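You operate a simulated robot arm through the tools that you are given. There is no shell and no other tool. Be economical: measure what you need, move in short steps, check, and stop when the job is done.

You run a simulated robot arm. Do the job below in one go: nothing can be reset, and whatever is moved stays where it is left.

TASK
Tip bottle D till its bubble is in the trap, then stand it in the middle deep drawer.
Fine: shut that drawer again. Set down upright: what you pick out. Where these are worked on the way, their far stop is far enough and under half their travel is too little: middle deep drawer.

It is judged by the outcome, as a careful person would: the job done as asked, and still so three seconds after it is handed in. It fails if anything else is knocked over, pushed out of place, dropped, spilled or broken.

THE ROBOT
A 7-joint arm with a two-finger parallel gripper on a trunk, on a base that drives. Base frame: it is fixed to the floor where the robot stands at the start and does not move with it; the origin is under the middle of the robot, x ahead of it, y to its left, z up; the surface under the hand at the start is at about z = 900. Readings come in mm, rad, newtons and seconds.
With the tool pointing down near the work surface it reaches from about 100 to 600 mm from the robot's upright axis, wherever it stands. Its first joint turns from -2.897 to 2.897 rad. Places, roughly: inside of the middle deep drawer [600, 100, 200]; middle deep drawer [500, 100, 300]. Payload 1.57 kg.
Tool frame: the origin (TCP) lies between the finger pads and is the grasp point; the fingertips stand 30 mm ahead of it; z points along the fingers, y is the line along which they close. Largest opening 80 mm; finger width 17, thickness 12; the body of the gripper, 40 by 82 mm, starts 80 mm behind the TCP.
Orientation is that of the tool frame in the base frame, as [roll, pitch, yaw] about the fixed x, y, z axes, in that order (R = Rz(yaw) Ry(pitch) Rx(roll)). With the fingers straight down and closing along the base's y, the tool's x points along the base's -x, its y along +y and its z along -z.

THE INTERFACE
- The arm moves only by the tool step_arm. Its argument "plan" is a list of rows, each a list of 7 numbers: the turn, a rotation vector about the tool's x, y, z in rad, then the shift along the tool's x, y, z in mm, then the finger opening in mm, from 0 to 80. In form: [[wx, wy, wz, dx, dy, dz, fingers], ...]. A call has 1 to 10 rows; each row shifts and turns the commanded pose from where the row before left it, along the tool's axes as they then stand. A row lasts 0.2 s, in which the tool goes at most 50 mm and 0.15 rad; a call with a longer step from one row to the next is refused whole, and so is a gripper value outside its range. A pose out of reach is approached as far as the arm can. The call stops where the force on the tool passes 40 N (or 10 N more than at its start, if that is more) or the arm is blocked; 0.2 s more then pass. Each finger travels about 72 mm/s and halts on what it meets, pressing with about 42 N; the grip force reading is that of the motor and also rises with nothing between the fingers. The clock runs only during rows and for 0.2 s after the last one: add rows that do not move to give the fingers time. It gives the time, the measured TCP pose, the force on the tool (base axes), the opening and the grip force at its end, in the units of the frame above (readings bear some noise), with the torque about the TCP (base axes, N m) and any sound that the robot's microphone picked up, and new pictures: "pictures" is both (left out), scene, wrist or none.
- Cameras (640 x 400 px; columns grow to the right, rows downward): "scene" is now at [257.3, -34.4, 1636.1]; the picture's right is [-0.37, -0.93, 0.00], its down [-0.18, 0.07, -0.98] and it looks along [0.91, -0.37, -0.20] (base axes); focal length 214 px, centre (320, 200). "wrist" rides on the gripper at [72, -7, -122] in the tool frame; the picture's right is [0.09, 1.00, 0.00], its down [-0.84, 0.08, -0.54] and it looks along [-0.54, 0.05, 0.84] (tool axes); focal length 238 px, centre (320, 200). There is no depth. A picture from a camera that has moved, and an enlarged one, comes with that camera's place and axes in the base frame and with its lens.
- lift_body(by): slides the trunk up (or, below 0, down) by that many mm; the arm and the scene camera ride with it, the base frame stays. It gives what a move gives, with no picture.
- steer(legs): drives the robot by 1 to 6 legs, each [ahead, left, turn to the left] in mm, mm and rad, along the robot's own axes; the way and the turn of a leg run together, so that a leg with both is an arc; at most 1500 mm and 3.142 rad a leg. The arm and the cameras ride along, it lands a little off, and it stops where it bumps. It gives what a move gives, and a new picture of the scene camera.
- aim_head(pan, tilt): turns the head with the scene camera to pan (to the left, within 1.501 rad either way) and tilt (down, from -0.506 to 1.204), counted from straight ahead of the robot. It gives what a move gives, and a new picture of the scene camera.
- enlarge(camera, box): a new picture of the part [left, top, right, bottom] of that camera's present view, enlarged. No time passes.
- hand_in(): hands the job in; it is judged then, once.

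Go step by step. Nothing tells you exact positions but the pictures and the camera data: compare them with the known pose of the tool, close in by small moves and look again before you grip or let go. The budget is 120 turns and 260 pictures, counting those below and the enlarged ones. Unless the task says otherwise, let go and move clear before handing in, and close with one line.

The tools are called as a command line: name --pt "numbers of a row" for each row, then --argument value for the rest, lists and objects as JSON in quotes. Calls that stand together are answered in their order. step_arm: Moves the arm, as the interface text tells. Its arguments: {"type":"object","properties":{"plan":{"type":"array","items":{"type":"array","items":{"type":"number"}}},"pictures":{"type":"string","enum":["both","scene","wrist","none"]}},"required":["plan"]} The other tools are called the same way: lift_body (by) slides the trunk up or down; steer (legs) drives the base; aim_head (pan, tilt) turns the head that bears the scene camera; enlarge (camera, box) takes an enlarged picture of a part of a camera's view; hand_in () hands the job in.

At the start:

```text
t: 0.0
eef_pos: [317.1, 208.4, 1489.7]
tool_rot: [-3.02, -0.006, -3.113]
contact_force: [-30.8, -71.7, -179.4]
wrist_torque: [11.07, -17.79, 5.18]
grip_width: 80.0
gripper_force: 0.1
trunk travel left (down, up): [-814.0, 176.0]
robot x, y, heading: [-0.5, 0.6, -0.0]
head pan, tilt: [-0.271, 1.201]
```

scene: 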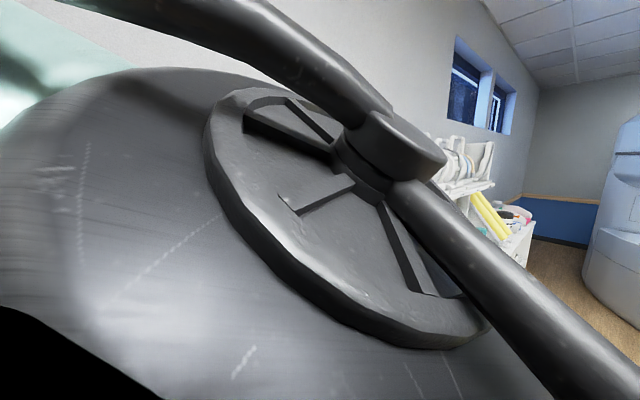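
wrist: 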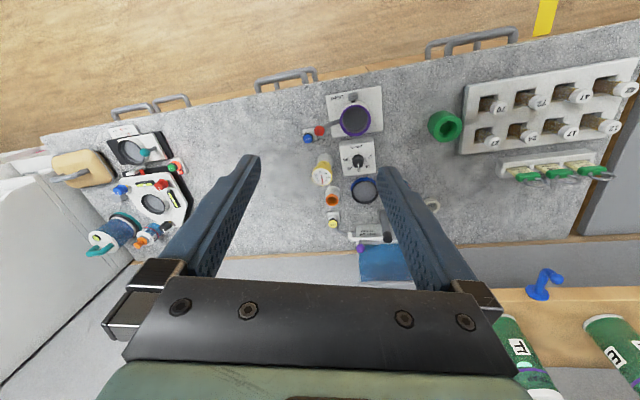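

The scene view is blocked by something large close up. The wrist camera shows a counter from above with bottles lower right, so I'll look around with the head.

aim_head --pan 0.0 --tilt 0.6

enlarge --camera "wrist" --box '[0, 0, 640, 400]'

```text
t: 1.0
eef_pos: [317.4, 210.1, 1486.0]
tool_rot: [-3.025, -0.022, -3.11]
contact_force: [0.2, -0.2, 0.1]
wrist_torque: [0.03, 0.0, -0.01]
grip_width: 80.2
gripper_force: 0.0
trunk travel left (down, up): [-814.0, 176.0]
robot x, y, heading: [-2.9, -0.7, 0.002]
head pan, tilt: [0.0, 0.6]
camera scene: at [260.8, -24.6, 1629.2], right [-0.27, -0.96, 0.0], down [-0.26, 0.07, -0.96], along [0.93, -0.26, -0.27], focal length 214 px, centre (320, 200)
```

scene: 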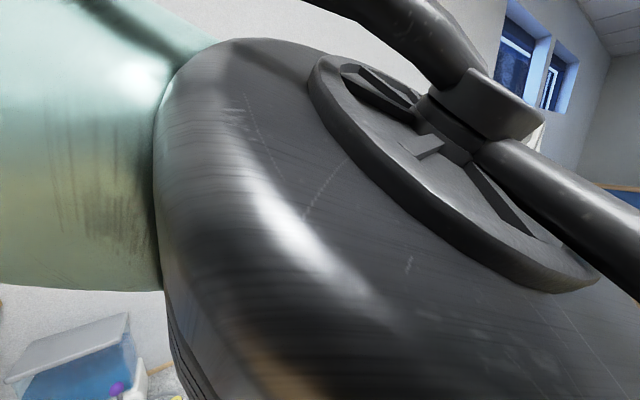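

```text
1.00 times, centred on (320, 200) of wrist (not enlarged: the box is as wide or as high as the picture)
camera zoom: at [248.1, 214.5, 1610.4], right [-0.13, 0.99, -0.11], down [0.84, 0.17, 0.51], along [0.52, -0.03, -0.85], focal length 238 px, centre (320, 200)
```

zoom: 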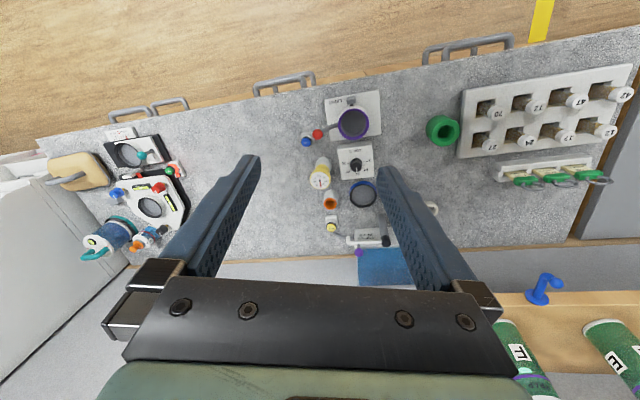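

The arm's elbow is blocking the head camera. I'll move the hand ahead and down into the free air.

step_arm --pt "0 0 0 -20 0 40 80" --pt "0 0 0 -20 0 40 80" --pt "0 0 0 -20 0 40 80" --pt "0 0 0 -20 0 40 80" --pt "0 0 0 0 0 40 80"

aim_head --pan 0.3 --tilt 0.7

```text
t: 2.2
eef_pos: [396.0, 184.5, 1288.6]
tool_rot: [-3.022, -0.005, -3.114]
contact_force: [-0.4, 0.0, 0.9]
wrist_torque: [0.0, -0.03, 0.01]
grip_width: 79.8
gripper_force: 0.0
trunk travel left (down, up): [-814.0, 176.0]
robot x, y, heading: [0.4, 0.3, -0.003]
head pan, tilt: [0.0, 0.6]
camera scene: at [259.2, 0.3, 1599.2], right [0.0, -1.0, 0.0], down [-0.56, 0.0, -0.83], along [0.83, 0.0, -0.56], focal length 214 px, centre (320, 200)
camera wrist: at [324.8, 190.3, 1411.8], right [-0.12, 0.99, -0.12], down [0.84, 0.17, 0.52], along [0.54, -0.04, -0.84], focal length 238 px, centre (320, 200)
```

scene: 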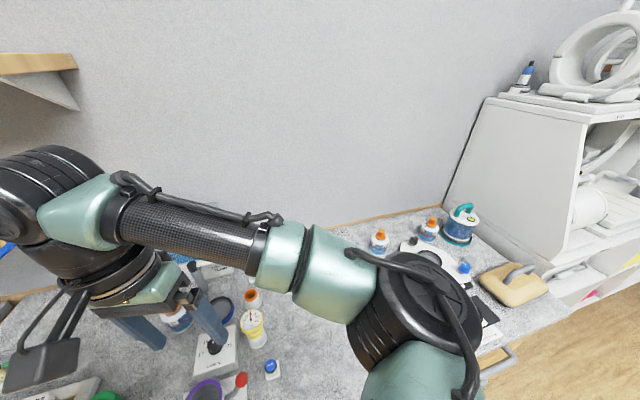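
wrist: 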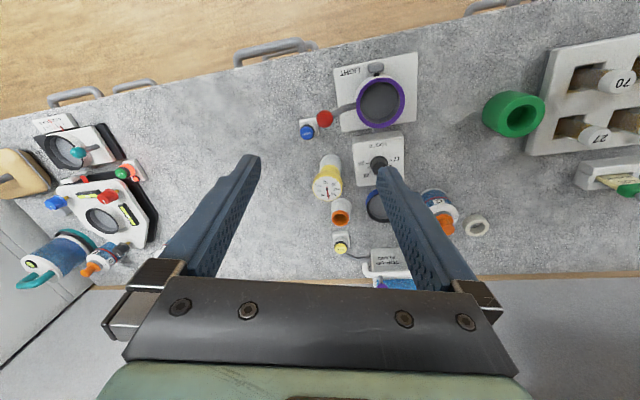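

```text
t: 3.0
eef_pos: [395.1, 185.6, 1289.0]
tool_rot: [-3.02, -0.004, -3.113]
contact_force: [0.0, 0.1, 0.8]
wrist_torque: [0.0, -0.02, -0.02]
grip_width: 79.9
gripper_force: 0.0
trunk travel left (down, up): [-814.0, 176.0]
robot x, y, heading: [1.9, -0.6, -0.002]
head pan, tilt: [0.3, 0.7]
camera scene: at [252.1, 25.4, 1590.6], right [0.29, -0.96, 0.0], down [-0.62, -0.19, -0.77], along [0.73, 0.23, -0.64], focal length 214 px, centre (320, 200)
```

scene: 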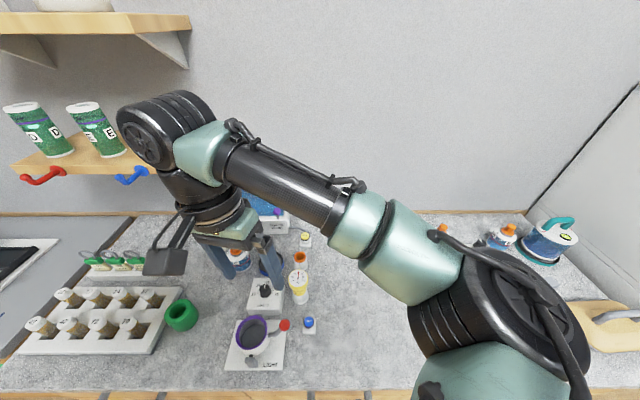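

Green lettered bottles stand on a shelf to the left, and D is at the far left. I'll look more to the left.

aim_head --pan 0.9 --tilt 0.35

```text
t: 4.0
eef_pos: [395.0, 185.4, 1288.7]
tool_rot: [-3.022, -0.006, -3.114]
contact_force: [0.2, -0.1, 0.7]
wrist_torque: [-0.01, -0.02, 0.02]
grip_width: 79.8
gripper_force: 0.1
trunk travel left (down, up): [-814.0, 176.0]
robot x, y, heading: [4.3, -0.6, 0.001]
head pan, tilt: [0.901, 0.351]
camera scene: at [228.8, 73.3, 1621.9], right [0.78, -0.62, 0.0], down [-0.21, -0.27, -0.94], along [0.58, 0.74, -0.34], focal length 214 px, centre (320, 200)
```

scene: 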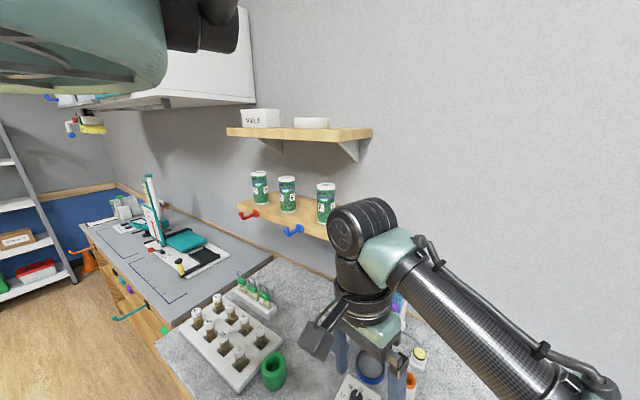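

enlarge --camera "scene" --box '[220, 150, 360, 240]'

enlarge --camera "scene" --box '[80, 200, 280, 340]'

```text
4.44 times, centred on (290, 195) of scene
camera zoom: at [228.8, 73.3, 1621.9], right [0.78, -0.62, 0.0], down [-0.21, -0.27, -0.94], along [0.58, 0.74, -0.34], focal length 953 px, centre (453, 222)
```

zoom: 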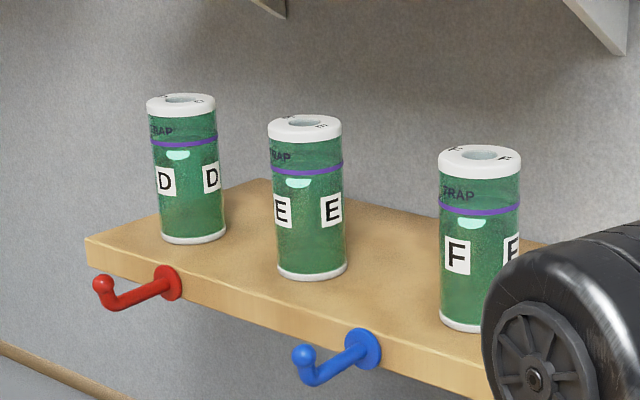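

```text
2.86 times, centred on (180, 270) of scene
camera zoom: at [228.8, 73.3, 1621.9], right [0.78, -0.62, 0.0], down [-0.21, -0.27, -0.94], along [0.58, 0.74, -0.34], focal length 613 px, centre (720, 0)
```

zoom: 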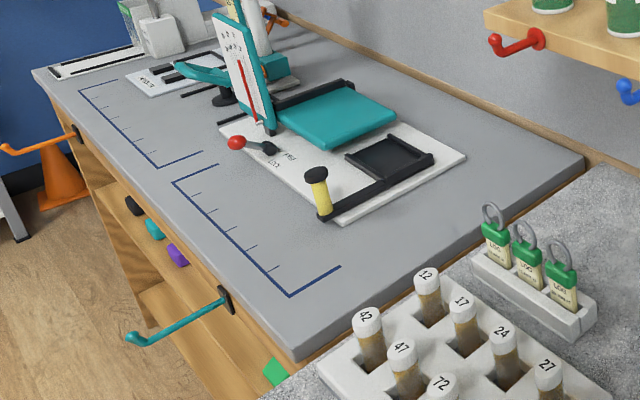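

Bottle D is on the lower shelf at roughly (530, 820, 1330). Now I'll look at the drawers below.

aim_head --pan 0.0 --tilt 1.2

aim_head --pan 1.2 --tilt 0.9

aim_head --pan -1.0 --tilt 0.8

```text
t: 5.2
eef_pos: [395.1, 185.2, 1289.2]
tool_rot: [-3.022, -0.005, -3.113]
contact_force: [0.3, 0.5, 0.1]
wrist_torque: [0.0, -0.03, 0.02]
grip_width: 80.0
gripper_force: 0.1
trunk travel left (down, up): [-814.0, 176.0]
robot x, y, heading: [0.7, -0.4, 0.001]
head pan, tilt: [0.0, 1.201]
camera scene: at [226.9, 0.5, 1554.6], right [0.0, -1.0, 0.0], down [-0.93, 0.0, -0.36], along [0.36, 0.0, -0.93], focal length 214 px, centre (320, 200)
```

scene: 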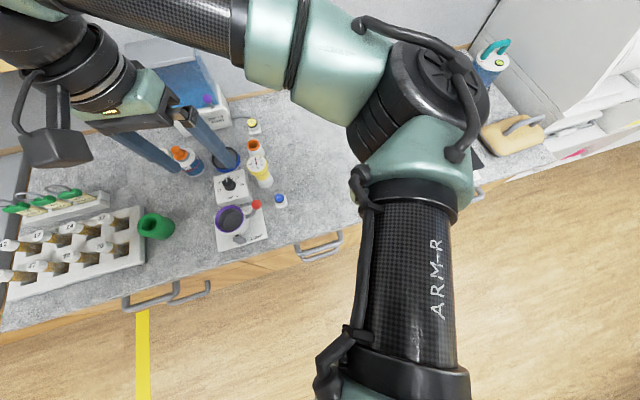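

```text
t: 6.6
eef_pos: [395.5, 184.8, 1288.8]
tool_rot: [-3.023, -0.005, -3.112]
contact_force: [-0.2, -0.6, 0.0]
wrist_torque: [0.02, -0.01, 0.02]
grip_width: 80.1
gripper_force: 0.1
trunk travel left (down, up): [-814.0, 176.0]
robot x, y, heading: [-1.7, 2.3, 0.001]
head pan, tilt: [1.201, 0.901]
camera scene: at [198.3, 70.7, 1574.4], right [0.93, -0.36, 0.0], down [-0.28, -0.73, -0.62], along [0.23, 0.58, -0.78], focal length 214 px, centre (320, 200)
```

scene: 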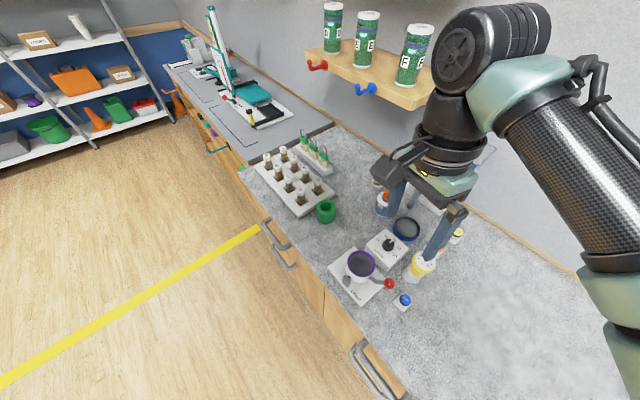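

```text
t: 8.7
eef_pos: [396.3, 184.6, 1289.1]
tool_rot: [-3.021, -0.005, -3.114]
contact_force: [0.8, 0.3, 0.0]
wrist_torque: [0.03, -0.03, 0.02]
grip_width: 80.2
gripper_force: 0.1
trunk travel left (down, up): [-814.0, 176.0]
robot x, y, heading: [-0.4, -0.4, -0.002]
head pan, tilt: [-1.0, 0.799]
camera scene: at [214.5, -67.4, 1582.3], right [-0.84, -0.54, 0.0], down [-0.39, 0.6, -0.7], along [0.38, -0.59, -0.72], focal length 214 px, centre (320, 200)
```

scene: 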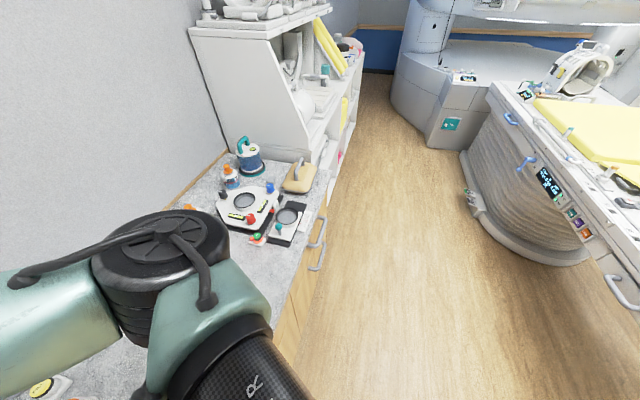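

The counter is turned by about 17° and its front edge passes about (306, 0). I'll back away and face it to see the drawer fronts.

steer --legs '[[-480, -150, 0], [0, 0, 0.305]]'

aim_head --pan 0.0 --tilt 1.0

```text
t: 12.6
eef_pos: [-161.8, 146.9, 1289.0]
tool_rot: [-3.02, -0.005, -2.819]
contact_force: [0.5, -0.1, 0.4]
wrist_torque: [0.0, 0.02, -0.01]
grip_width: 79.9
gripper_force: 0.0
trunk travel left (down, up): [-814.0, 176.0]
robot x, y, heading: [-487.0, -144.2, 0.291]
head pan, tilt: [-1.0, 0.799]
camera scene: at [-262.1, -148.0, 1582.3], right [-0.65, -0.76, 0.0], down [-0.55, 0.47, -0.7], along [0.53, -0.45, -0.72], focal length 214 px, centre (320, 200)
```

scene: 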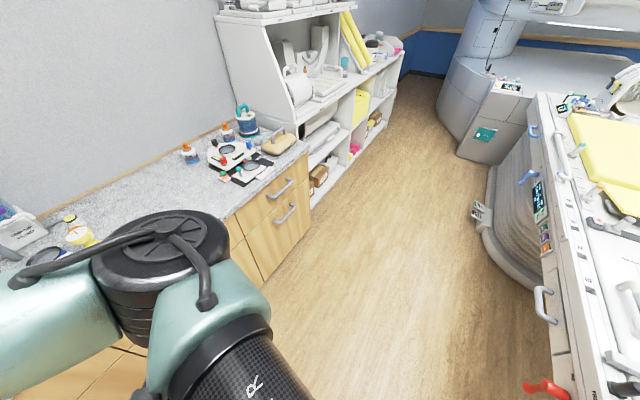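

```text
t: 13.9
eef_pos: [-161.9, 145.7, 1288.2]
tool_rot: [-3.022, -0.006, -2.819]
contact_force: [-0.4, 0.4, 0.0]
wrist_torque: [0.04, -0.01, 0.0]
grip_width: 80.2
gripper_force: 0.2
trunk travel left (down, up): [-814.0, 176.0]
robot x, y, heading: [-484.0, -145.3, 0.294]
head pan, tilt: [0.0, 1.0]
camera scene: at [-256.8, -75.6, 1567.2], right [0.29, -0.96, 0.0], down [-0.81, -0.24, -0.54], along [0.52, 0.16, -0.84], focal length 214 px, centre (320, 200)
```

scene: 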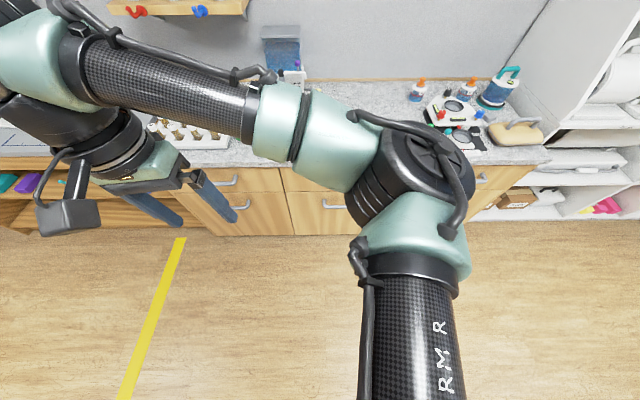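

There are three columns, each with a shallow drawer above a deep one. I'll zoom in on the middle.

enlarge --camera "scene" --box '[160, 130, 360, 255]'

```text
3.20 times, centred on (260, 192) of scene
camera zoom: at [-256.8, -75.6, 1567.2], right [0.29, -0.96, 0.0], down [-0.81, -0.24, -0.54], along [0.52, 0.16, -0.84], focal length 686 px, centre (512, 224)
```

zoom: 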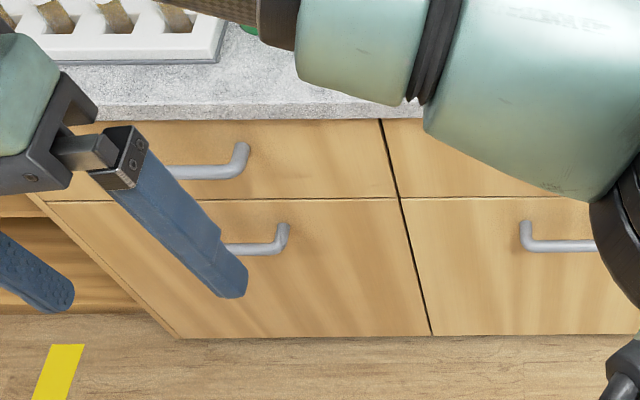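

I'll lower the trunk to view the drawer fronts more squarely.

lift_body --by -500

aim_head --pan 0.0 --tilt 0.8

```text
refused: -500 is not a number from -400 to 400
```

```text
t: 14.6
eef_pos: [-161.7, 145.3, 1287.6]
tool_rot: [-3.022, -0.006, -2.821]
contact_force: [0.4, -0.5, 0.7]
wrist_torque: [-0.01, 0.0, -0.01]
grip_width: 80.2
gripper_force: 0.0
trunk travel left (down, up): [-814.0, 176.0]
robot x, y, heading: [-493.6, -148.6, 0.3]
head pan, tilt: [0.0, 0.799]
camera scene: at [-246.3, -72.3, 1582.2], right [0.29, -0.96, 0.0], down [-0.69, -0.21, -0.7], along [0.67, 0.2, -0.72], focal length 214 px, centre (320, 200)
```

scene: 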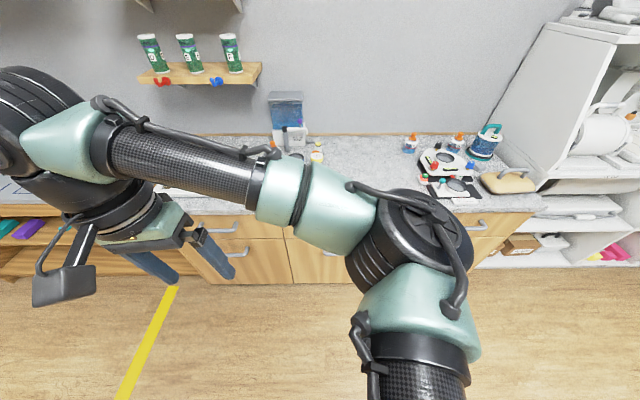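

lift_body --by -400

aim_head --pan 0.0 --tilt 0.7

```text
t: 18.5
eef_pos: [-163.0, 146.5, 888.8]
tool_rot: [-3.02, -0.006, -2.822]
contact_force: [0.2, 0.3, 0.1]
wrist_torque: [-0.01, 0.01, -0.01]
grip_width: 80.4
gripper_force: 0.0
trunk travel left (down, up): [-414.0, 576.0]
robot x, y, heading: [-485.2, -145.9, 0.292]
head pan, tilt: [0.0, 0.799]
```

```text
t: 19.1
eef_pos: [-162.2, 146.9, 887.3]
tool_rot: [-3.023, -0.005, -2.82]
contact_force: [-0.1, -0.2, 0.6]
wrist_torque: [0.01, 0.0, 0.0]
grip_width: 79.8
gripper_force: 0.0
trunk travel left (down, up): [-414.0, 576.0]
robot x, y, heading: [-485.2, -145.7, 0.294]
head pan, tilt: [0.0, 0.7]
camera scene: at [-242.2, -71.1, 1190.5], right [0.29, -0.96, 0.0], down [-0.62, -0.19, -0.76], along [0.73, 0.22, -0.64], focal length 214 px, centre (320, 200)
```

scene: 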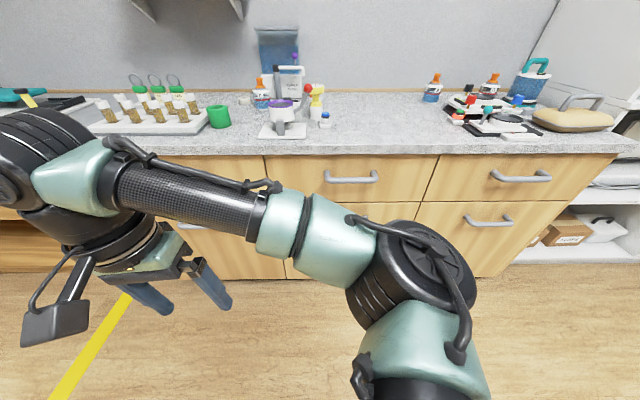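

I can see the drawers now: the middle deep drawer's handle should be near (300, 20, 645), and its front spans roughly z 180–690. I'll lower the trunk and turn the hand level, with the fingers closing vertically.

lift_body --by -200

step_arm --pt "0 -0.15 0 0 0 0 80" --pt "0 -0.15 0 0 0 0 80" --pt "0 -0.15 0 0 0 0 80" --pt "0 -0.15 0 0 0 0 80" --pt "0 -0.15 0 0 0 0 80" --pt "0 -0.15 0 0 0 0 80" --pt "0 -0.15 0 0 0 0 80" --pt "0 -0.15 0 0 0 0 80" --pt "0 -0.15 0 0 0 0 80" --pt "0 -0.15 0 0 0 0 80"

```text
t: 21.3
eef_pos: [-161.8, 146.5, 689.0]
tool_rot: [-3.021, -0.005, -2.82]
contact_force: [-0.5, 0.3, 0.0]
wrist_torque: [0.0, 0.0, 0.01]
grip_width: 80.0
gripper_force: 0.2
trunk travel left (down, up): [-214.0, 776.0]
robot x, y, heading: [-482.9, -143.0, 0.294]
head pan, tilt: [0.0, 0.7]
```

```text
t: 23.5
eef_pos: [-158.7, 149.6, 691.4]
tool_rot: [-2.186, 1.423, -1.871]
contact_force: [0.5, -0.5, 0.4]
wrist_torque: [0.0, 0.01, 0.03]
grip_width: 79.9
gripper_force: 0.2
out of reach, approached as far as the arm can: row 10
trunk travel left (down, up): [-214.0, 776.0]
robot x, y, heading: [-487.6, -143.7, 0.292]
head pan, tilt: [0.0, 0.7]
camera scene: at [-242.0, -71.2, 990.5], right [0.29, -0.96, 0.0], down [-0.62, -0.19, -0.76], along [0.73, 0.22, -0.64], focal length 214 px, centre (320, 200)
camera wrist: at [-274.6, 95.7, 633.6], right [-0.31, 0.93, -0.21], down [-0.5, 0.03, 0.86], along [0.81, 0.38, 0.46], focal length 238 px, centre (320, 200)
```

scene: 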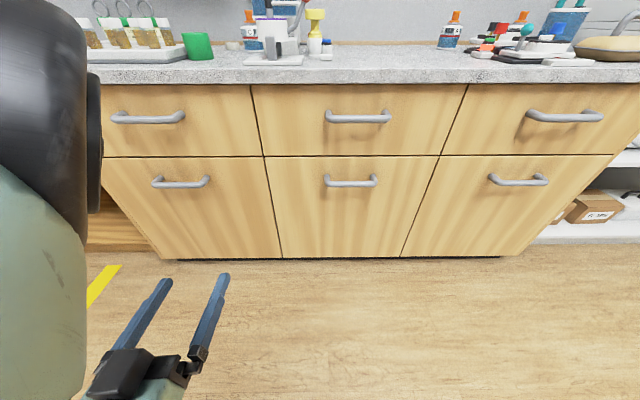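
wrist: 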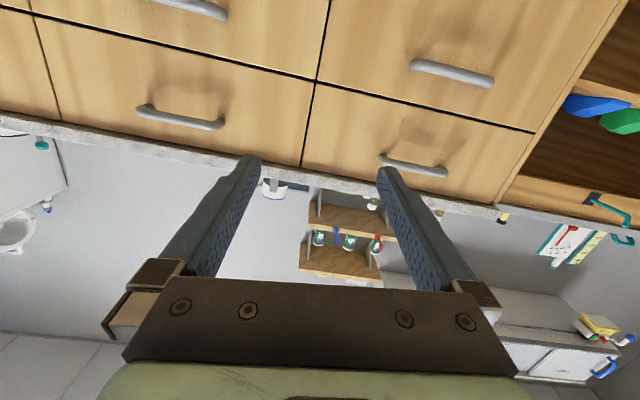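

The handle is at about (348, 2, 585). The tool now points nearly level at the cabinet, so I'll roll it so that the fingers close vertically.

step_arm --pt "0 0 0.15 0 0 0 80" --pt "0 0 0.15 0 0 0 80" --pt "0 0 0.15 0 0 0 80" --pt "0 0 0.15 0 0 0 80" --pt "0 0 0.15 0 0 0 80" --pt "0 0 0.15 0 0 0 80" --pt "0 0 0.15 0 0 0 80" --pt "0 0 0.15 0 0 0 80" --pt "0 0 0.15 0 0 0 80" --pt "0 0 0.1 0 0 0 80"

```text
t: 25.7
eef_pos: [-99.8, 175.4, 717.3]
tool_rot: [1.648, 0.241, 1.901]
contact_force: [0.0, -0.3, -0.7]
wrist_torque: [0.01, -0.04, 0.05]
grip_width: 80.2
gripper_force: 0.2
out of reach, approached as far as the arm can: row 2, 3, 4, 5, 6, 7
trunk travel left (down, up): [-214.0, 776.0]
robot x, y, heading: [-488.7, -141.4, 0.29]
head pan, tilt: [0.0, 0.7]
camera scene: at [-242.2, -71.1, 990.6], right [0.29, -0.96, 0.0], down [-0.62, -0.19, -0.76], along [0.73, 0.22, -0.64], focal length 214 px, centre (320, 200)
camera wrist: at [-238.1, 201.8, 704.7], right [-0.03, 0.33, 0.94], down [-0.25, -0.91, 0.32], along [0.97, -0.23, 0.11], focal length 238 px, centre (320, 200)
```

scene: 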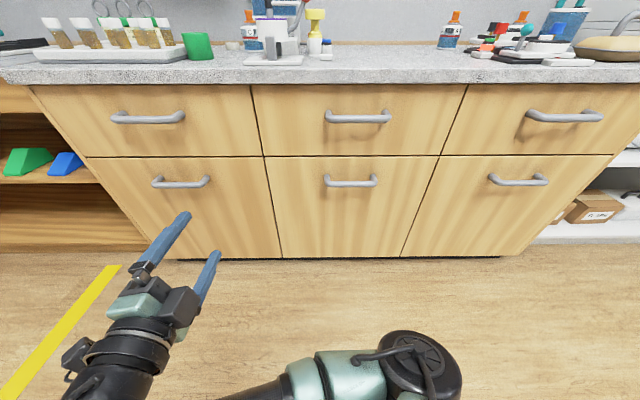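
wrist: 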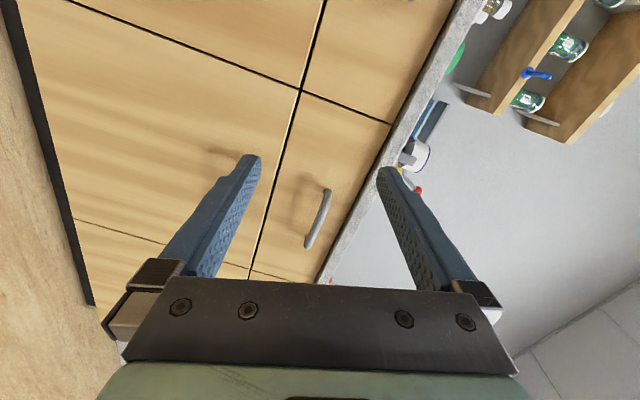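

step_arm --pt "-0.075 0 0.125 0 0 0 80" --pt "0 0 0.125 0 0 0 80" --pictures "none"

lift_body --by -130

steer --legs '[[0, -290, 0], [200, 0, 0]]'

enlarge --camera "wrist" --box '[0, 0, 640, 400]'

```text
t: 26.3
eef_pos: [-99.7, 174.8, 718.0]
tool_rot: [1.572, -0.008, 1.896]
contact_force: [0.1, 0.1, -0.2]
wrist_torque: [-0.02, 0.0, -0.01]
grip_width: 79.7
gripper_force: 0.1
trunk travel left (down, up): [-214.0, 776.0]
robot x, y, heading: [-488.4, -144.0, 0.293]
head pan, tilt: [0.0, 0.7]
```

```text
t: 27.9
eef_pos: [-99.9, 176.8, 587.9]
tool_rot: [1.575, -0.008, 1.896]
contact_force: [0.0, -0.3, -0.7]
wrist_torque: [0.01, 0.0, -0.01]
grip_width: 80.0
gripper_force: 0.1
trunk travel left (down, up): [-84.0, 906.0]
robot x, y, heading: [-486.0, -144.6, 0.29]
head pan, tilt: [0.0, 0.7]
```

```text
t: 31.1
eef_pos: [170.9, -45.2, 586.9]
tool_rot: [1.573, -0.009, 1.894]
contact_force: [-1.2, 0.0, 0.6]
wrist_torque: [0.03, 0.03, 0.01]
grip_width: 80.0
gripper_force: 0.1
trunk travel left (down, up): [-84.0, 906.0]
robot x, y, heading: [-216.0, -364.4, 0.292]
head pan, tilt: [0.0, 0.7]
camera scene: at [28.9, -290.6, 860.6], right [0.29, -0.96, 0.0], down [-0.62, -0.19, -0.77], along [0.73, 0.22, -0.64], focal length 214 px, centre (320, 200)
```

scene: 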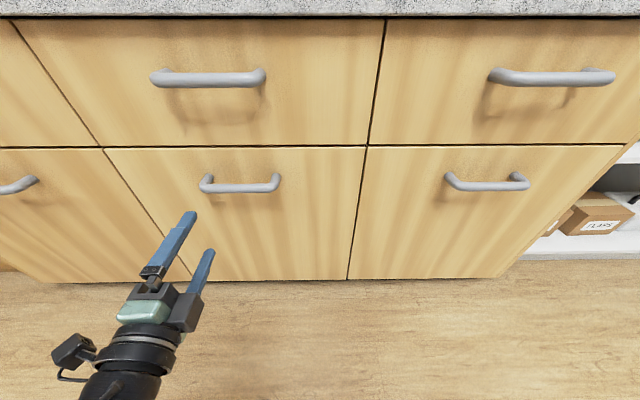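

```text
1.00 times, centred on (320, 200) of wrist (not enlarged: the box is as wide or as high as the picture)
camera zoom: at [33.5, -15.3, 583.1], right [-0.02, 0.08, 1.0], down [-0.25, -0.97, 0.07], along [0.97, -0.24, 0.04], focal length 238 px, centre (320, 200)
```

zoom: 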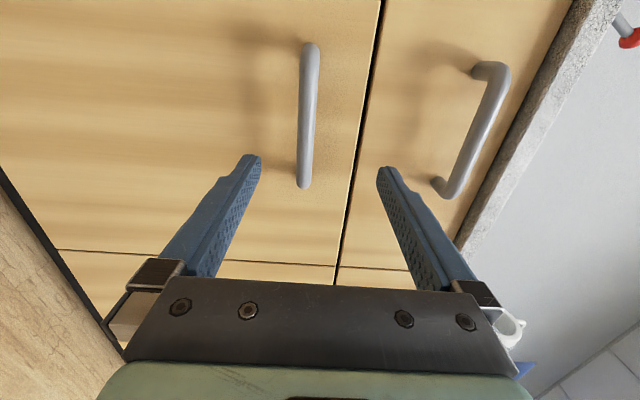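

The hand is lined up with the handle, which is about 210 mm ahead and 15–20 mm lower. I'll drive closer and lower the hand, then look again.

steer --legs '[[110, 0, 0]]'

step_arm --pt "0 0 0 0 -17 20 80" --pt "0 0 0 0 0 0 80"

```text
t: 32.2
eef_pos: [277.1, -12.6, 587.7]
tool_rot: [1.572, -0.009, 1.894]
contact_force: [-0.2, -0.2, 0.3]
wrist_torque: [-0.02, 0.02, 0.01]
grip_width: 80.2
gripper_force: 0.0
trunk travel left (down, up): [-84.0, 906.0]
robot x, y, heading: [-112.7, -335.7, 0.292]
head pan, tilt: [0.0, 0.7]
camera scene: at [134.1, -259.1, 860.6], right [0.29, -0.96, 0.0], down [-0.62, -0.19, -0.77], along [0.73, 0.22, -0.64], focal length 214 px, centre (320, 200)
```

scene: 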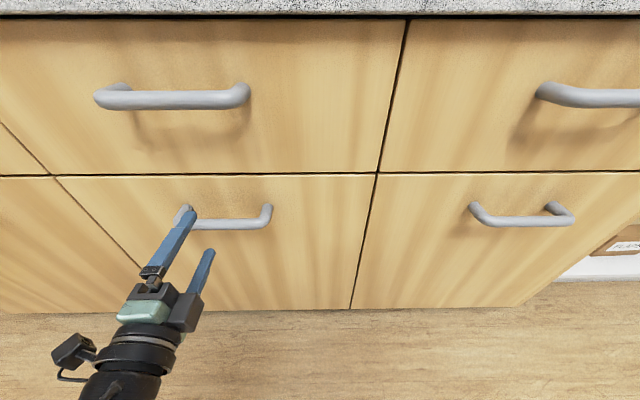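

```text
t: 32.8
eef_pos: [296.2, -6.1, 569.5]
tool_rot: [1.574, -0.007, 1.893]
contact_force: [0.3, 0.7, -0.3]
wrist_torque: [0.05, 0.01, 0.01]
grip_width: 80.0
gripper_force: 0.0
trunk travel left (down, up): [-84.0, 906.0]
robot x, y, heading: [-110.3, -333.0, 0.295]
head pan, tilt: [0.0, 0.7]
camera scene: at [134.1, -259.1, 860.5], right [0.29, -0.96, 0.0], down [-0.62, -0.19, -0.76], along [0.73, 0.22, -0.64], focal length 214 px, centre (320, 200)
camera wrist: at [158.0, 22.7, 565.2], right [-0.02, 0.08, 1.0], down [-0.25, -0.97, 0.07], along [0.97, -0.24, 0.04], focal length 238 px, centre (320, 200)
```

scene: 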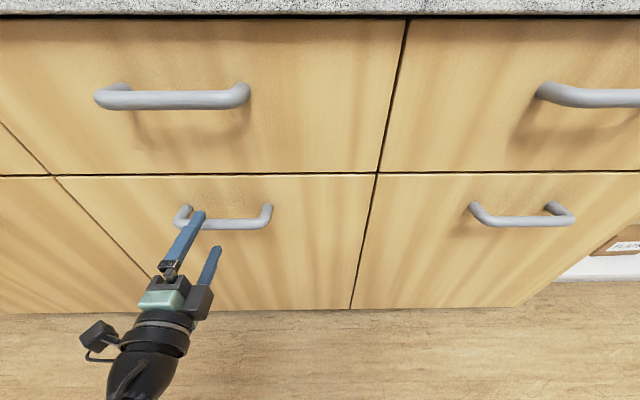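
wrist: 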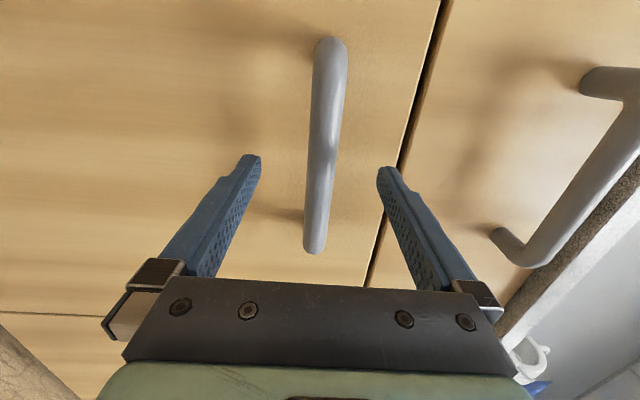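

The handle is centred between the fingers. I'll move ahead about 66 mm and close.

step_arm --pt "0 0 0 0 0 25 80" --pt "0 0 0 0 0 25 80" --pt "0 0 0 0 0 16 80" --pt "0 0 0 0 0 0 80"

```text
t: 33.7
eef_pos: [354.0, 13.2, 569.7]
tool_rot: [1.572, -0.011, 1.894]
contact_force: [-2.6, -0.8, -0.6]
wrist_torque: [-0.01, -0.09, -0.03]
grip_width: 80.0
gripper_force: 0.0
trunk travel left (down, up): [-84.0, 906.0]
robot x, y, heading: [-111.2, -333.6, 0.296]
head pan, tilt: [0.0, 0.7]
stopped in row 4: the force on the tool passed its limit at 59 N (the readings are from after the stop); the commanded pose is now the measured one
camera scene: at [133.8, -259.3, 860.6], right [0.29, -0.96, 0.0], down [-0.62, -0.19, -0.77], along [0.73, 0.22, -0.64], focal length 214 px, centre (320, 200)
camera wrist: at [215.7, 42.7, 566.0], right [-0.02, 0.08, 1.0], down [-0.25, -0.97, 0.07], along [0.97, -0.25, 0.04], focal length 238 px, centre (320, 200)
```

scene: 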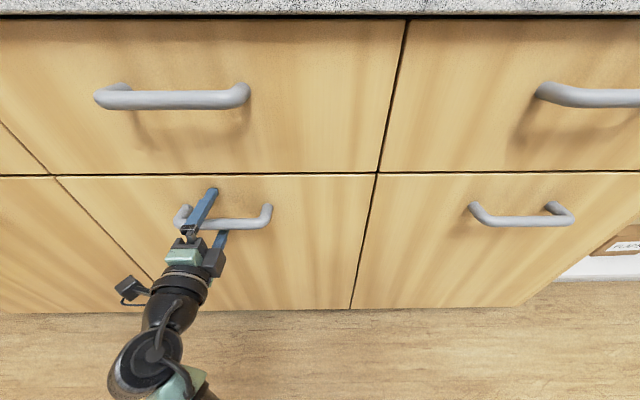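
wrist: 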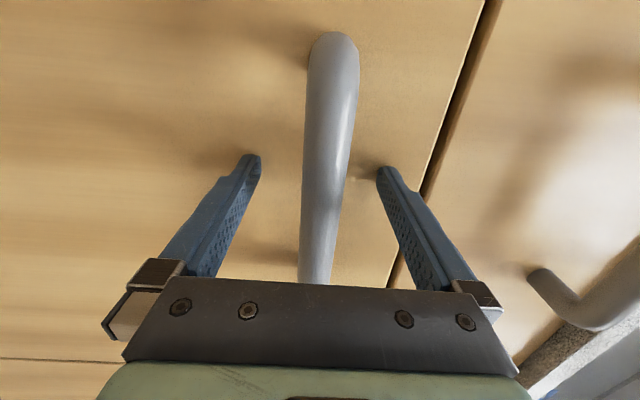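

The fingertips reached the drawer face, so the bar is between the fingers. I'll back off 5 mm and close.

step_arm --pt "0 0 0 0 0 -5 80" --pt "0 0 0 0 0 0 0" --pt "0 0 0 0 0 0 0" --pt "0 0 0 0 0 0 0" --pt "0 0 0 0 0 0 0" --pictures "wrist"

```text
t: 34.9
eef_pos: [349.8, 11.5, 571.5]
tool_rot: [1.571, -0.009, 1.891]
contact_force: [2.3, 0.8, 5.7]
wrist_torque: [-0.42, -0.09, 0.21]
grip_width: 21.8
gripper_force: 34.8
trunk travel left (down, up): [-84.0, 906.0]
robot x, y, heading: [-110.4, -332.4, 0.292]
head pan, tilt: [0.0, 0.7]
camera wrist: at [211.2, 40.8, 566.3], right [-0.03, 0.08, 1.0], down [-0.25, -0.97, 0.07], along [0.97, -0.25, 0.05], focal length 238 px, centre (320, 200)
```

wrist: 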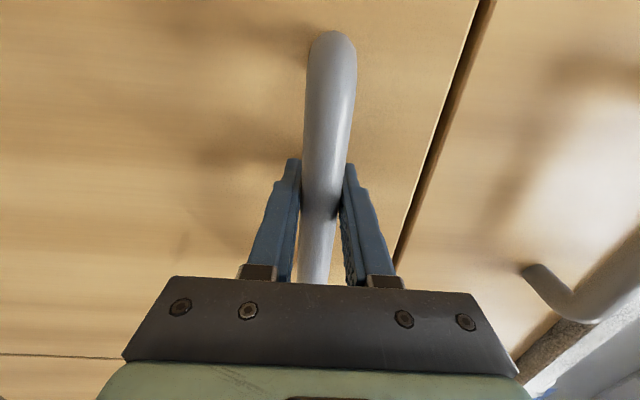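

The handle is gripped. I'll pull the drawer with the arm first, gently.

step_arm --pt "0 0 0 0 0 -15 0" --pt "0 0 0 0 0 -20 0" --pt "0 0 0 0 0 -25 0" --pt "0 0 0 0 0 -25 0" --pt "0 0 0 0 0 -25 0" --pictures "scene"

```text
t: 36.1
eef_pos: [242.7, -22.1, 570.3]
tool_rot: [1.571, -0.011, 1.895]
contact_force: [-4.3, 9.5, 14.3]
wrist_torque: [-0.47, 0.19, 0.1]
grip_width: 21.6
gripper_force: 34.6
trunk travel left (down, up): [-84.0, 906.0]
robot x, y, heading: [-111.7, -334.9, 0.29]
head pan, tilt: [0.0, 0.7]
camera scene: at [133.3, -259.2, 860.9], right [0.29, -0.96, 0.0], down [-0.62, -0.19, -0.77], along [0.73, 0.22, -0.64], focal length 214 px, centre (320, 200)
```

scene: 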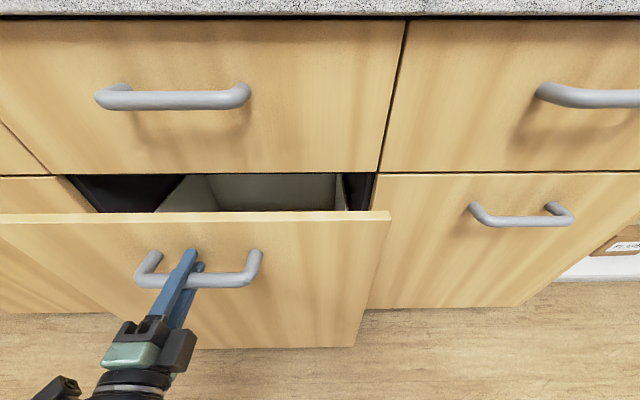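

The drawer is sliding. I'll continue by driving back while holding it.

steer --legs '[[-150, 0, 0]]'

```text
t: 37.4
eef_pos: [103.6, -65.4, 571.6]
tool_rot: [1.57, -0.009, 1.891]
contact_force: [-0.8, -4.2, 14.3]
wrist_torque: [-0.38, -0.01, -0.07]
grip_width: 21.7
gripper_force: 34.6
trunk travel left (down, up): [-84.0, 906.0]
robot x, y, heading: [-252.9, -373.4, 0.298]
head pan, tilt: [0.0, 0.7]
camera scene: at [-7.7, -301.6, 860.9], right [0.29, -0.96, 0.0], down [-0.62, -0.19, -0.77], along [0.73, 0.22, -0.64], focal length 214 px, centre (320, 200)
```

scene: 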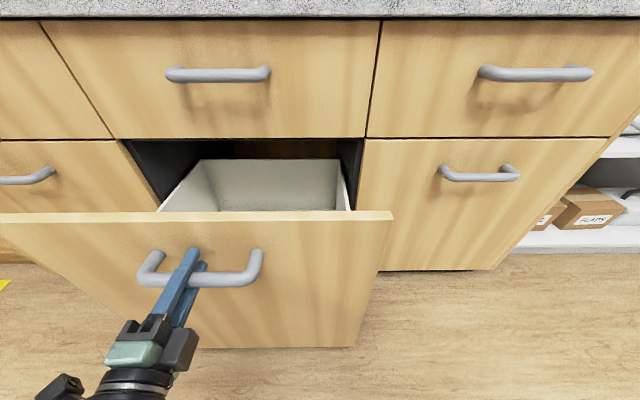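

steer --legs '[[-90, 0, 0]]'

```text
t: 38.5
eef_pos: [17.3, -93.1, 571.7]
tool_rot: [1.569, -0.008, 1.889]
contact_force: [-1.2, -4.4, 4.3]
wrist_torque: [-0.35, -0.04, -0.24]
grip_width: 21.9
gripper_force: 34.4
trunk travel left (down, up): [-84.0, 906.0]
robot x, y, heading: [-335.9, -403.1, 0.297]
head pan, tilt: [0.0, 0.7]
camera scene: at [-93.1, -327.5, 860.7], right [0.29, -0.96, 0.0], down [-0.62, -0.19, -0.77], along [0.73, 0.22, -0.64], focal length 214 px, centre (320, 200)
```

scene: 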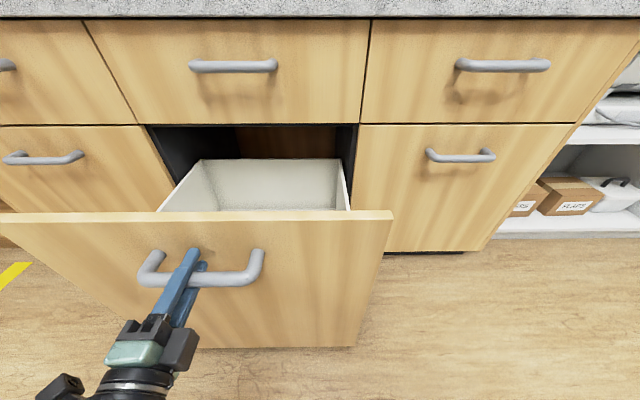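

It is open about 350 mm. I'll pull with the arm to find the far stop.

step_arm --pt "0 0 0 0 0 -15 0" --pt "0 0 0 0 0 -20 0" --pt "0 0 0 0 0 -20 0" --pictures "scene"

```text
t: 39.3
eef_pos: [-31.7, -108.4, 571.0]
tool_rot: [1.571, -0.007, 1.889]
contact_force: [26.6, 19.2, 1.4]
wrist_torque: [-0.35, -0.13, 0.1]
grip_width: 21.7
gripper_force: 34.3
trunk travel left (down, up): [-84.0, 906.0]
robot x, y, heading: [-338.4, -395.4, 0.296]
head pan, tilt: [0.0, 0.7]
camera scene: at [-91.8, -326.6, 860.2], right [0.29, -0.96, 0.0], down [-0.62, -0.19, -0.76], along [0.73, 0.22, -0.65], focal length 214 px, centre (320, 200)
```

scene: 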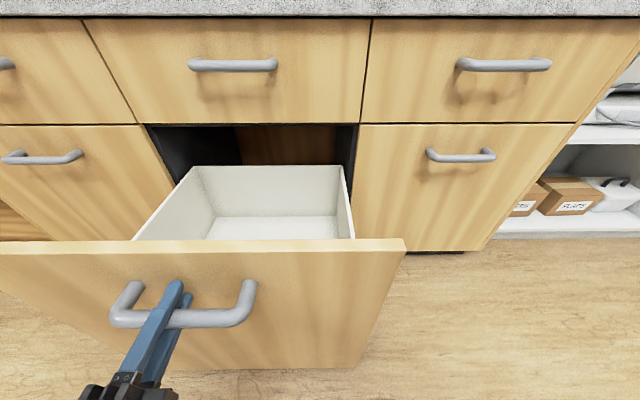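

The drawer hit its stop at 400 mm. I'll release the handle, back away and look inside the drawer.

step_arm --pt "0 0 0 0 0 5 0" --pt "0 0 0 0 0 0 80" --pt "0 0 0 0 0 0 80" --pt "0 0 0 0 0 0 80" --pt "0 0 0 0 0 0 80" --pt "0 0 0 0 0 -30 80" --pt "0 0 0 0 0 -30 80" --pictures "wrist"

steer --legs '[[-150, 0, 0]]'

lift_body --by 400

aim_head --pan 0.2 --tilt 0.8

```text
t: 40.9
eef_pos: [-85.9, -126.7, 570.8]
tool_rot: [1.571, -0.007, 1.887]
contact_force: [-0.5, -0.5, -0.3]
wrist_torque: [0.02, -0.01, -0.01]
grip_width: 79.8
gripper_force: 0.1
trunk travel left (down, up): [-84.0, 906.0]
robot x, y, heading: [-336.8, -402.6, 0.295]
head pan, tilt: [0.0, 0.7]
camera wrist: at [-223.6, -97.0, 566.2], right [-0.03, 0.08, 1.0], down [-0.25, -0.96, 0.07], along [0.97, -0.25, 0.05], focal length 238 px, centre (320, 200)
```

wrist: 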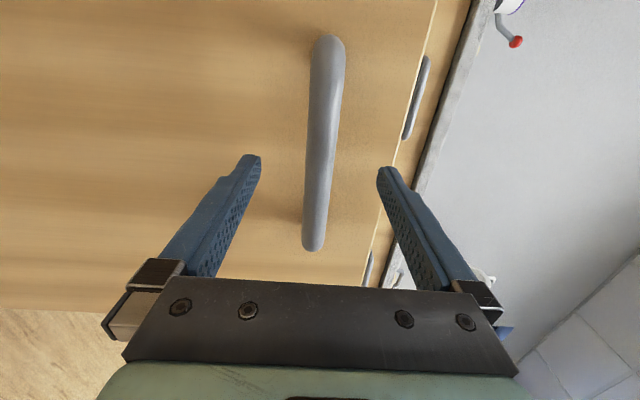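

```text
t: 42.1
eef_pos: [-175.8, -154.0, 570.7]
tool_rot: [1.571, -0.005, 1.889]
contact_force: [-0.5, 0.2, 0.0]
wrist_torque: [-0.02, 0.01, -0.02]
grip_width: 80.0
gripper_force: 0.0
trunk travel left (down, up): [-84.0, 906.0]
robot x, y, heading: [-427.6, -430.0, 0.296]
head pan, tilt: [0.0, 0.7]
stopped in leg 1: the robot was blocked; the commanded pose is now the measured one
camera scene: at [-182.7, -354.2, 860.5], right [0.29, -0.96, 0.0], down [-0.62, -0.19, -0.76], along [0.73, 0.22, -0.64], focal length 214 px, centre (320, 200)
```

scene: 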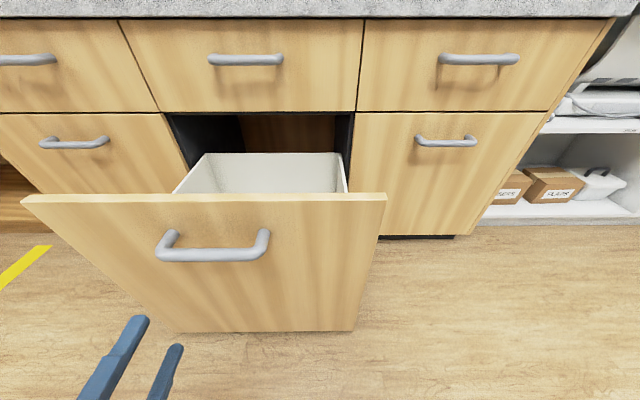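

```text
t: 45.9
eef_pos: [-176.2, -153.2, 970.3]
tool_rot: [1.57, -0.009, 1.889]
contact_force: [0.0, -0.6, -0.4]
wrist_torque: [0.01, 0.01, 0.04]
grip_width: 80.4
gripper_force: 0.1
trunk travel left (down, up): [-484.0, 506.0]
robot x, y, heading: [-426.3, -430.4, 0.291]
head pan, tilt: [0.0, 0.7]
```

```text
t: 46.6
eef_pos: [-175.6, -154.1, 971.6]
tool_rot: [1.57, -0.008, 1.889]
contact_force: [-0.3, 0.4, -0.3]
wrist_torque: [0.01, -0.05, -0.01]
grip_width: 80.1
gripper_force: 0.1
trunk travel left (down, up): [-484.0, 506.0]
robot x, y, heading: [-430.9, -431.8, 0.29]
head pan, tilt: [0.201, 0.799]
camera scene: at [-193.0, -340.5, 1252.3], right [0.48, -0.88, 0.0], down [-0.63, -0.34, -0.7], along [0.61, 0.33, -0.72], focal length 214 px, centre (320, 200)
```

scene: 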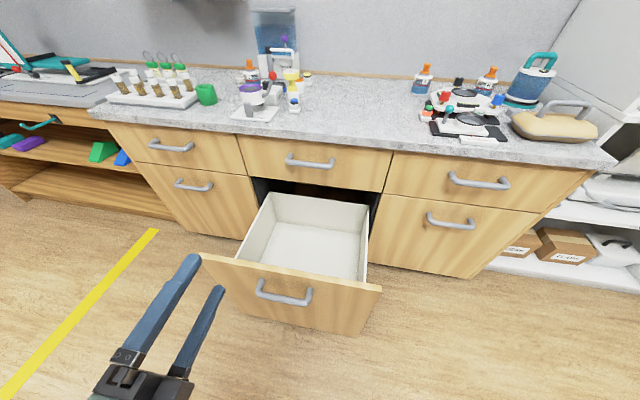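

The drawer is open fully (400 mm) and empty, with its inside centred at about f≈200 ahead of the old base line. Now I'll drive left toward the shelf and raise the trunk.

steer --legs '[[20, 400, 0], [0, 420, 0]]'

lift_body --by 330

aim_head --pan 0.0 --tilt 0.4

```text
t: 51.3
eef_pos: [-390.7, 630.3, 971.1]
tool_rot: [1.571, -0.007, 1.884]
contact_force: [0.6, 0.3, -0.1]
wrist_torque: [0.0, 0.01, -0.01]
grip_width: 80.0
gripper_force: 0.0
trunk travel left (down, up): [-484.0, 506.0]
robot x, y, heading: [-642.9, 354.9, 0.294]
head pan, tilt: [0.201, 0.799]
camera scene: at [-408.8, 443.9, 1252.3], right [0.47, -0.88, 0.0], down [-0.63, -0.34, -0.7], along [0.61, 0.33, -0.72], focal length 214 px, centre (320, 200)
```

scene: 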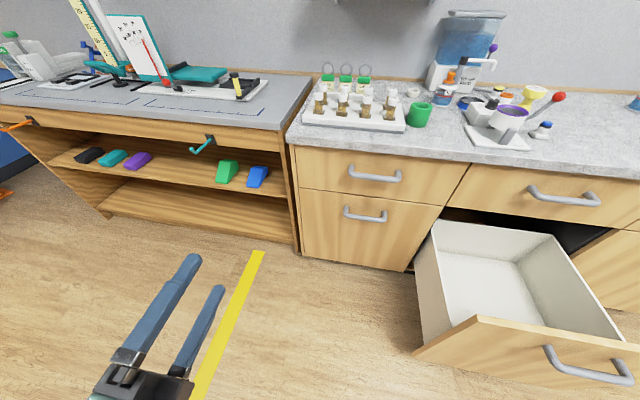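

```text
t: 54.5
eef_pos: [-390.0, 630.4, 1300.5]
tool_rot: [1.57, -0.009, 1.883]
contact_force: [1.0, -0.6, 0.2]
wrist_torque: [0.05, 0.0, 0.0]
grip_width: 79.7
gripper_force: 0.0
trunk travel left (down, up): [-814.0, 176.0]
robot x, y, heading: [-640.2, 355.0, 0.293]
head pan, tilt: [0.201, 0.799]
```

```text
t: 55.4
eef_pos: [-390.6, 628.7, 1301.2]
tool_rot: [1.57, -0.01, 1.886]
contact_force: [0.6, -0.1, 0.9]
wrist_torque: [0.02, -0.02, 0.01]
grip_width: 80.0
gripper_force: 0.0
trunk travel left (down, up): [-814.0, 176.0]
robot x, y, heading: [-644.8, 355.8, 0.292]
head pan, tilt: [0.0, 0.4]
camera scene: at [-391.1, 432.2, 1617.3], right [0.29, -0.96, 0.0], down [-0.37, -0.11, -0.92], along [0.88, 0.27, -0.39], focal length 214 px, centre (320, 200)
```

scene: 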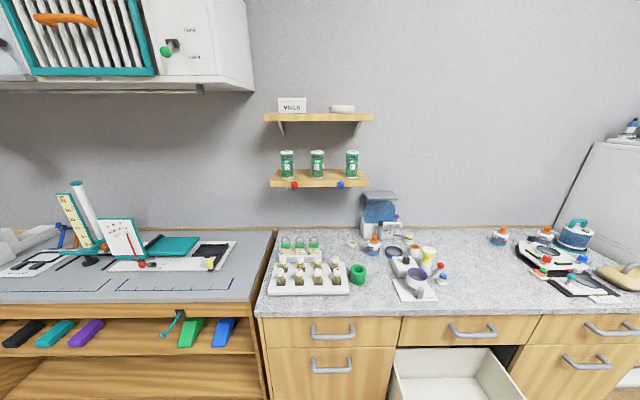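

Bottle D is at about (559, 894), standing from z 1296 to 1432. I'll reorient the hand in free space: extend, roll back so that the fingers close horizontally, then pitch down.

step_arm --pt "0 0 0 0 0 50 80" --pt "0 0 0 0 0 50 80" --pt "0 0 0 0 0 50 80" --pt "0 0 -0.15 0 0 0 80" --pt "0 0 -0.15 0 0 0 80" --pt "0 0 -0.15 0 0 0 80" --pt "0 0 -0.15 0 0 0 80" --pt "0 0 -0.15 0 0 0 80" --pt "0 0 -0.15 0 0 0 80" --pt "0 0 -0.15 0 0 0 80" --pictures "none"

step_arm --pt "0 0 -0.15 0 0 0 80" --pt "0 0 -0.15 0 0 0 80" --pt "0 0 -0.15 0 0 0 80" --pt "0 0 -0.07 0 0 0 80" --pt "0 0.15 0 0 0 0 80" --pt "0 0.15 0 0 0 0 80" --pt "0 0.15 0 0 0 0 80" --pt "0 0.15 0 0 0 0 80"

```text
t: 57.6
eef_pos: [-248.6, 677.2, 1300.0]
tool_rot: [1.574, 1.046, 1.884]
contact_force: [-0.2, -0.4, 0.0]
wrist_torque: [0.0, 0.01, -0.02]
grip_width: 80.1
gripper_force: 0.0
trunk travel left (down, up): [-814.0, 176.0]
robot x, y, heading: [-643.0, 353.0, 0.289]
head pan, tilt: [0.0, 0.4]
```

```text
t: 59.4
eef_pos: [-248.1, 677.4, 1300.2]
tool_rot: [3.126, 0.969, -2.839]
contact_force: [-0.7, 0.3, 0.2]
wrist_torque: [-0.01, 0.01, 0.02]
grip_width: 80.1
gripper_force: 0.0
trunk travel left (down, up): [-814.0, 176.0]
robot x, y, heading: [-642.8, 355.9, 0.295]
head pan, tilt: [0.0, 0.4]
camera scene: at [-390.6, 432.4, 1617.3], right [0.29, -0.96, 0.0], down [-0.37, -0.11, -0.92], along [0.88, 0.26, -0.39], focal length 214 px, centre (320, 200)
camera wrist: at [-379.4, 626.7, 1311.8], right [-0.36, 0.93, -0.07], down [0.0, 0.07, 1.0], along [0.93, 0.36, -0.03], focal length 238 px, centre (320, 200)
```

scene: 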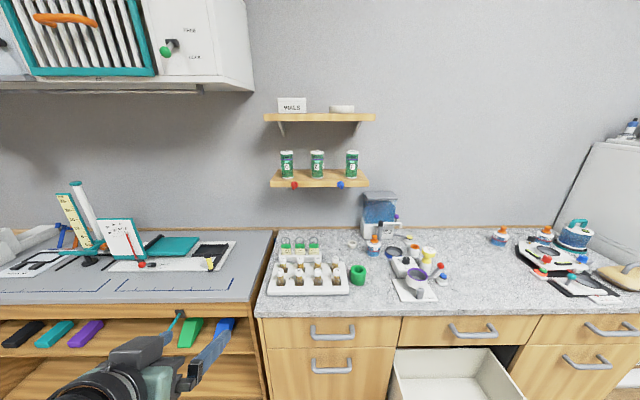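
wrist: 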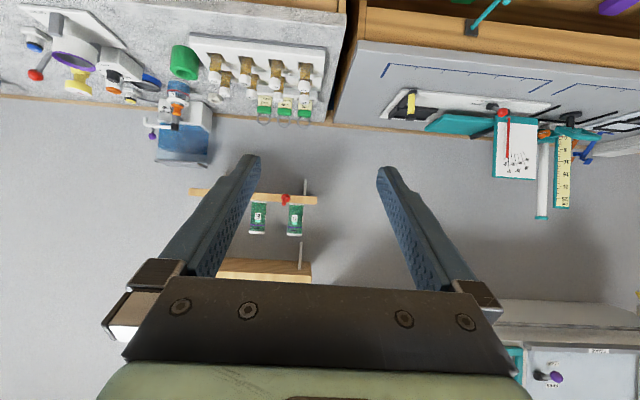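

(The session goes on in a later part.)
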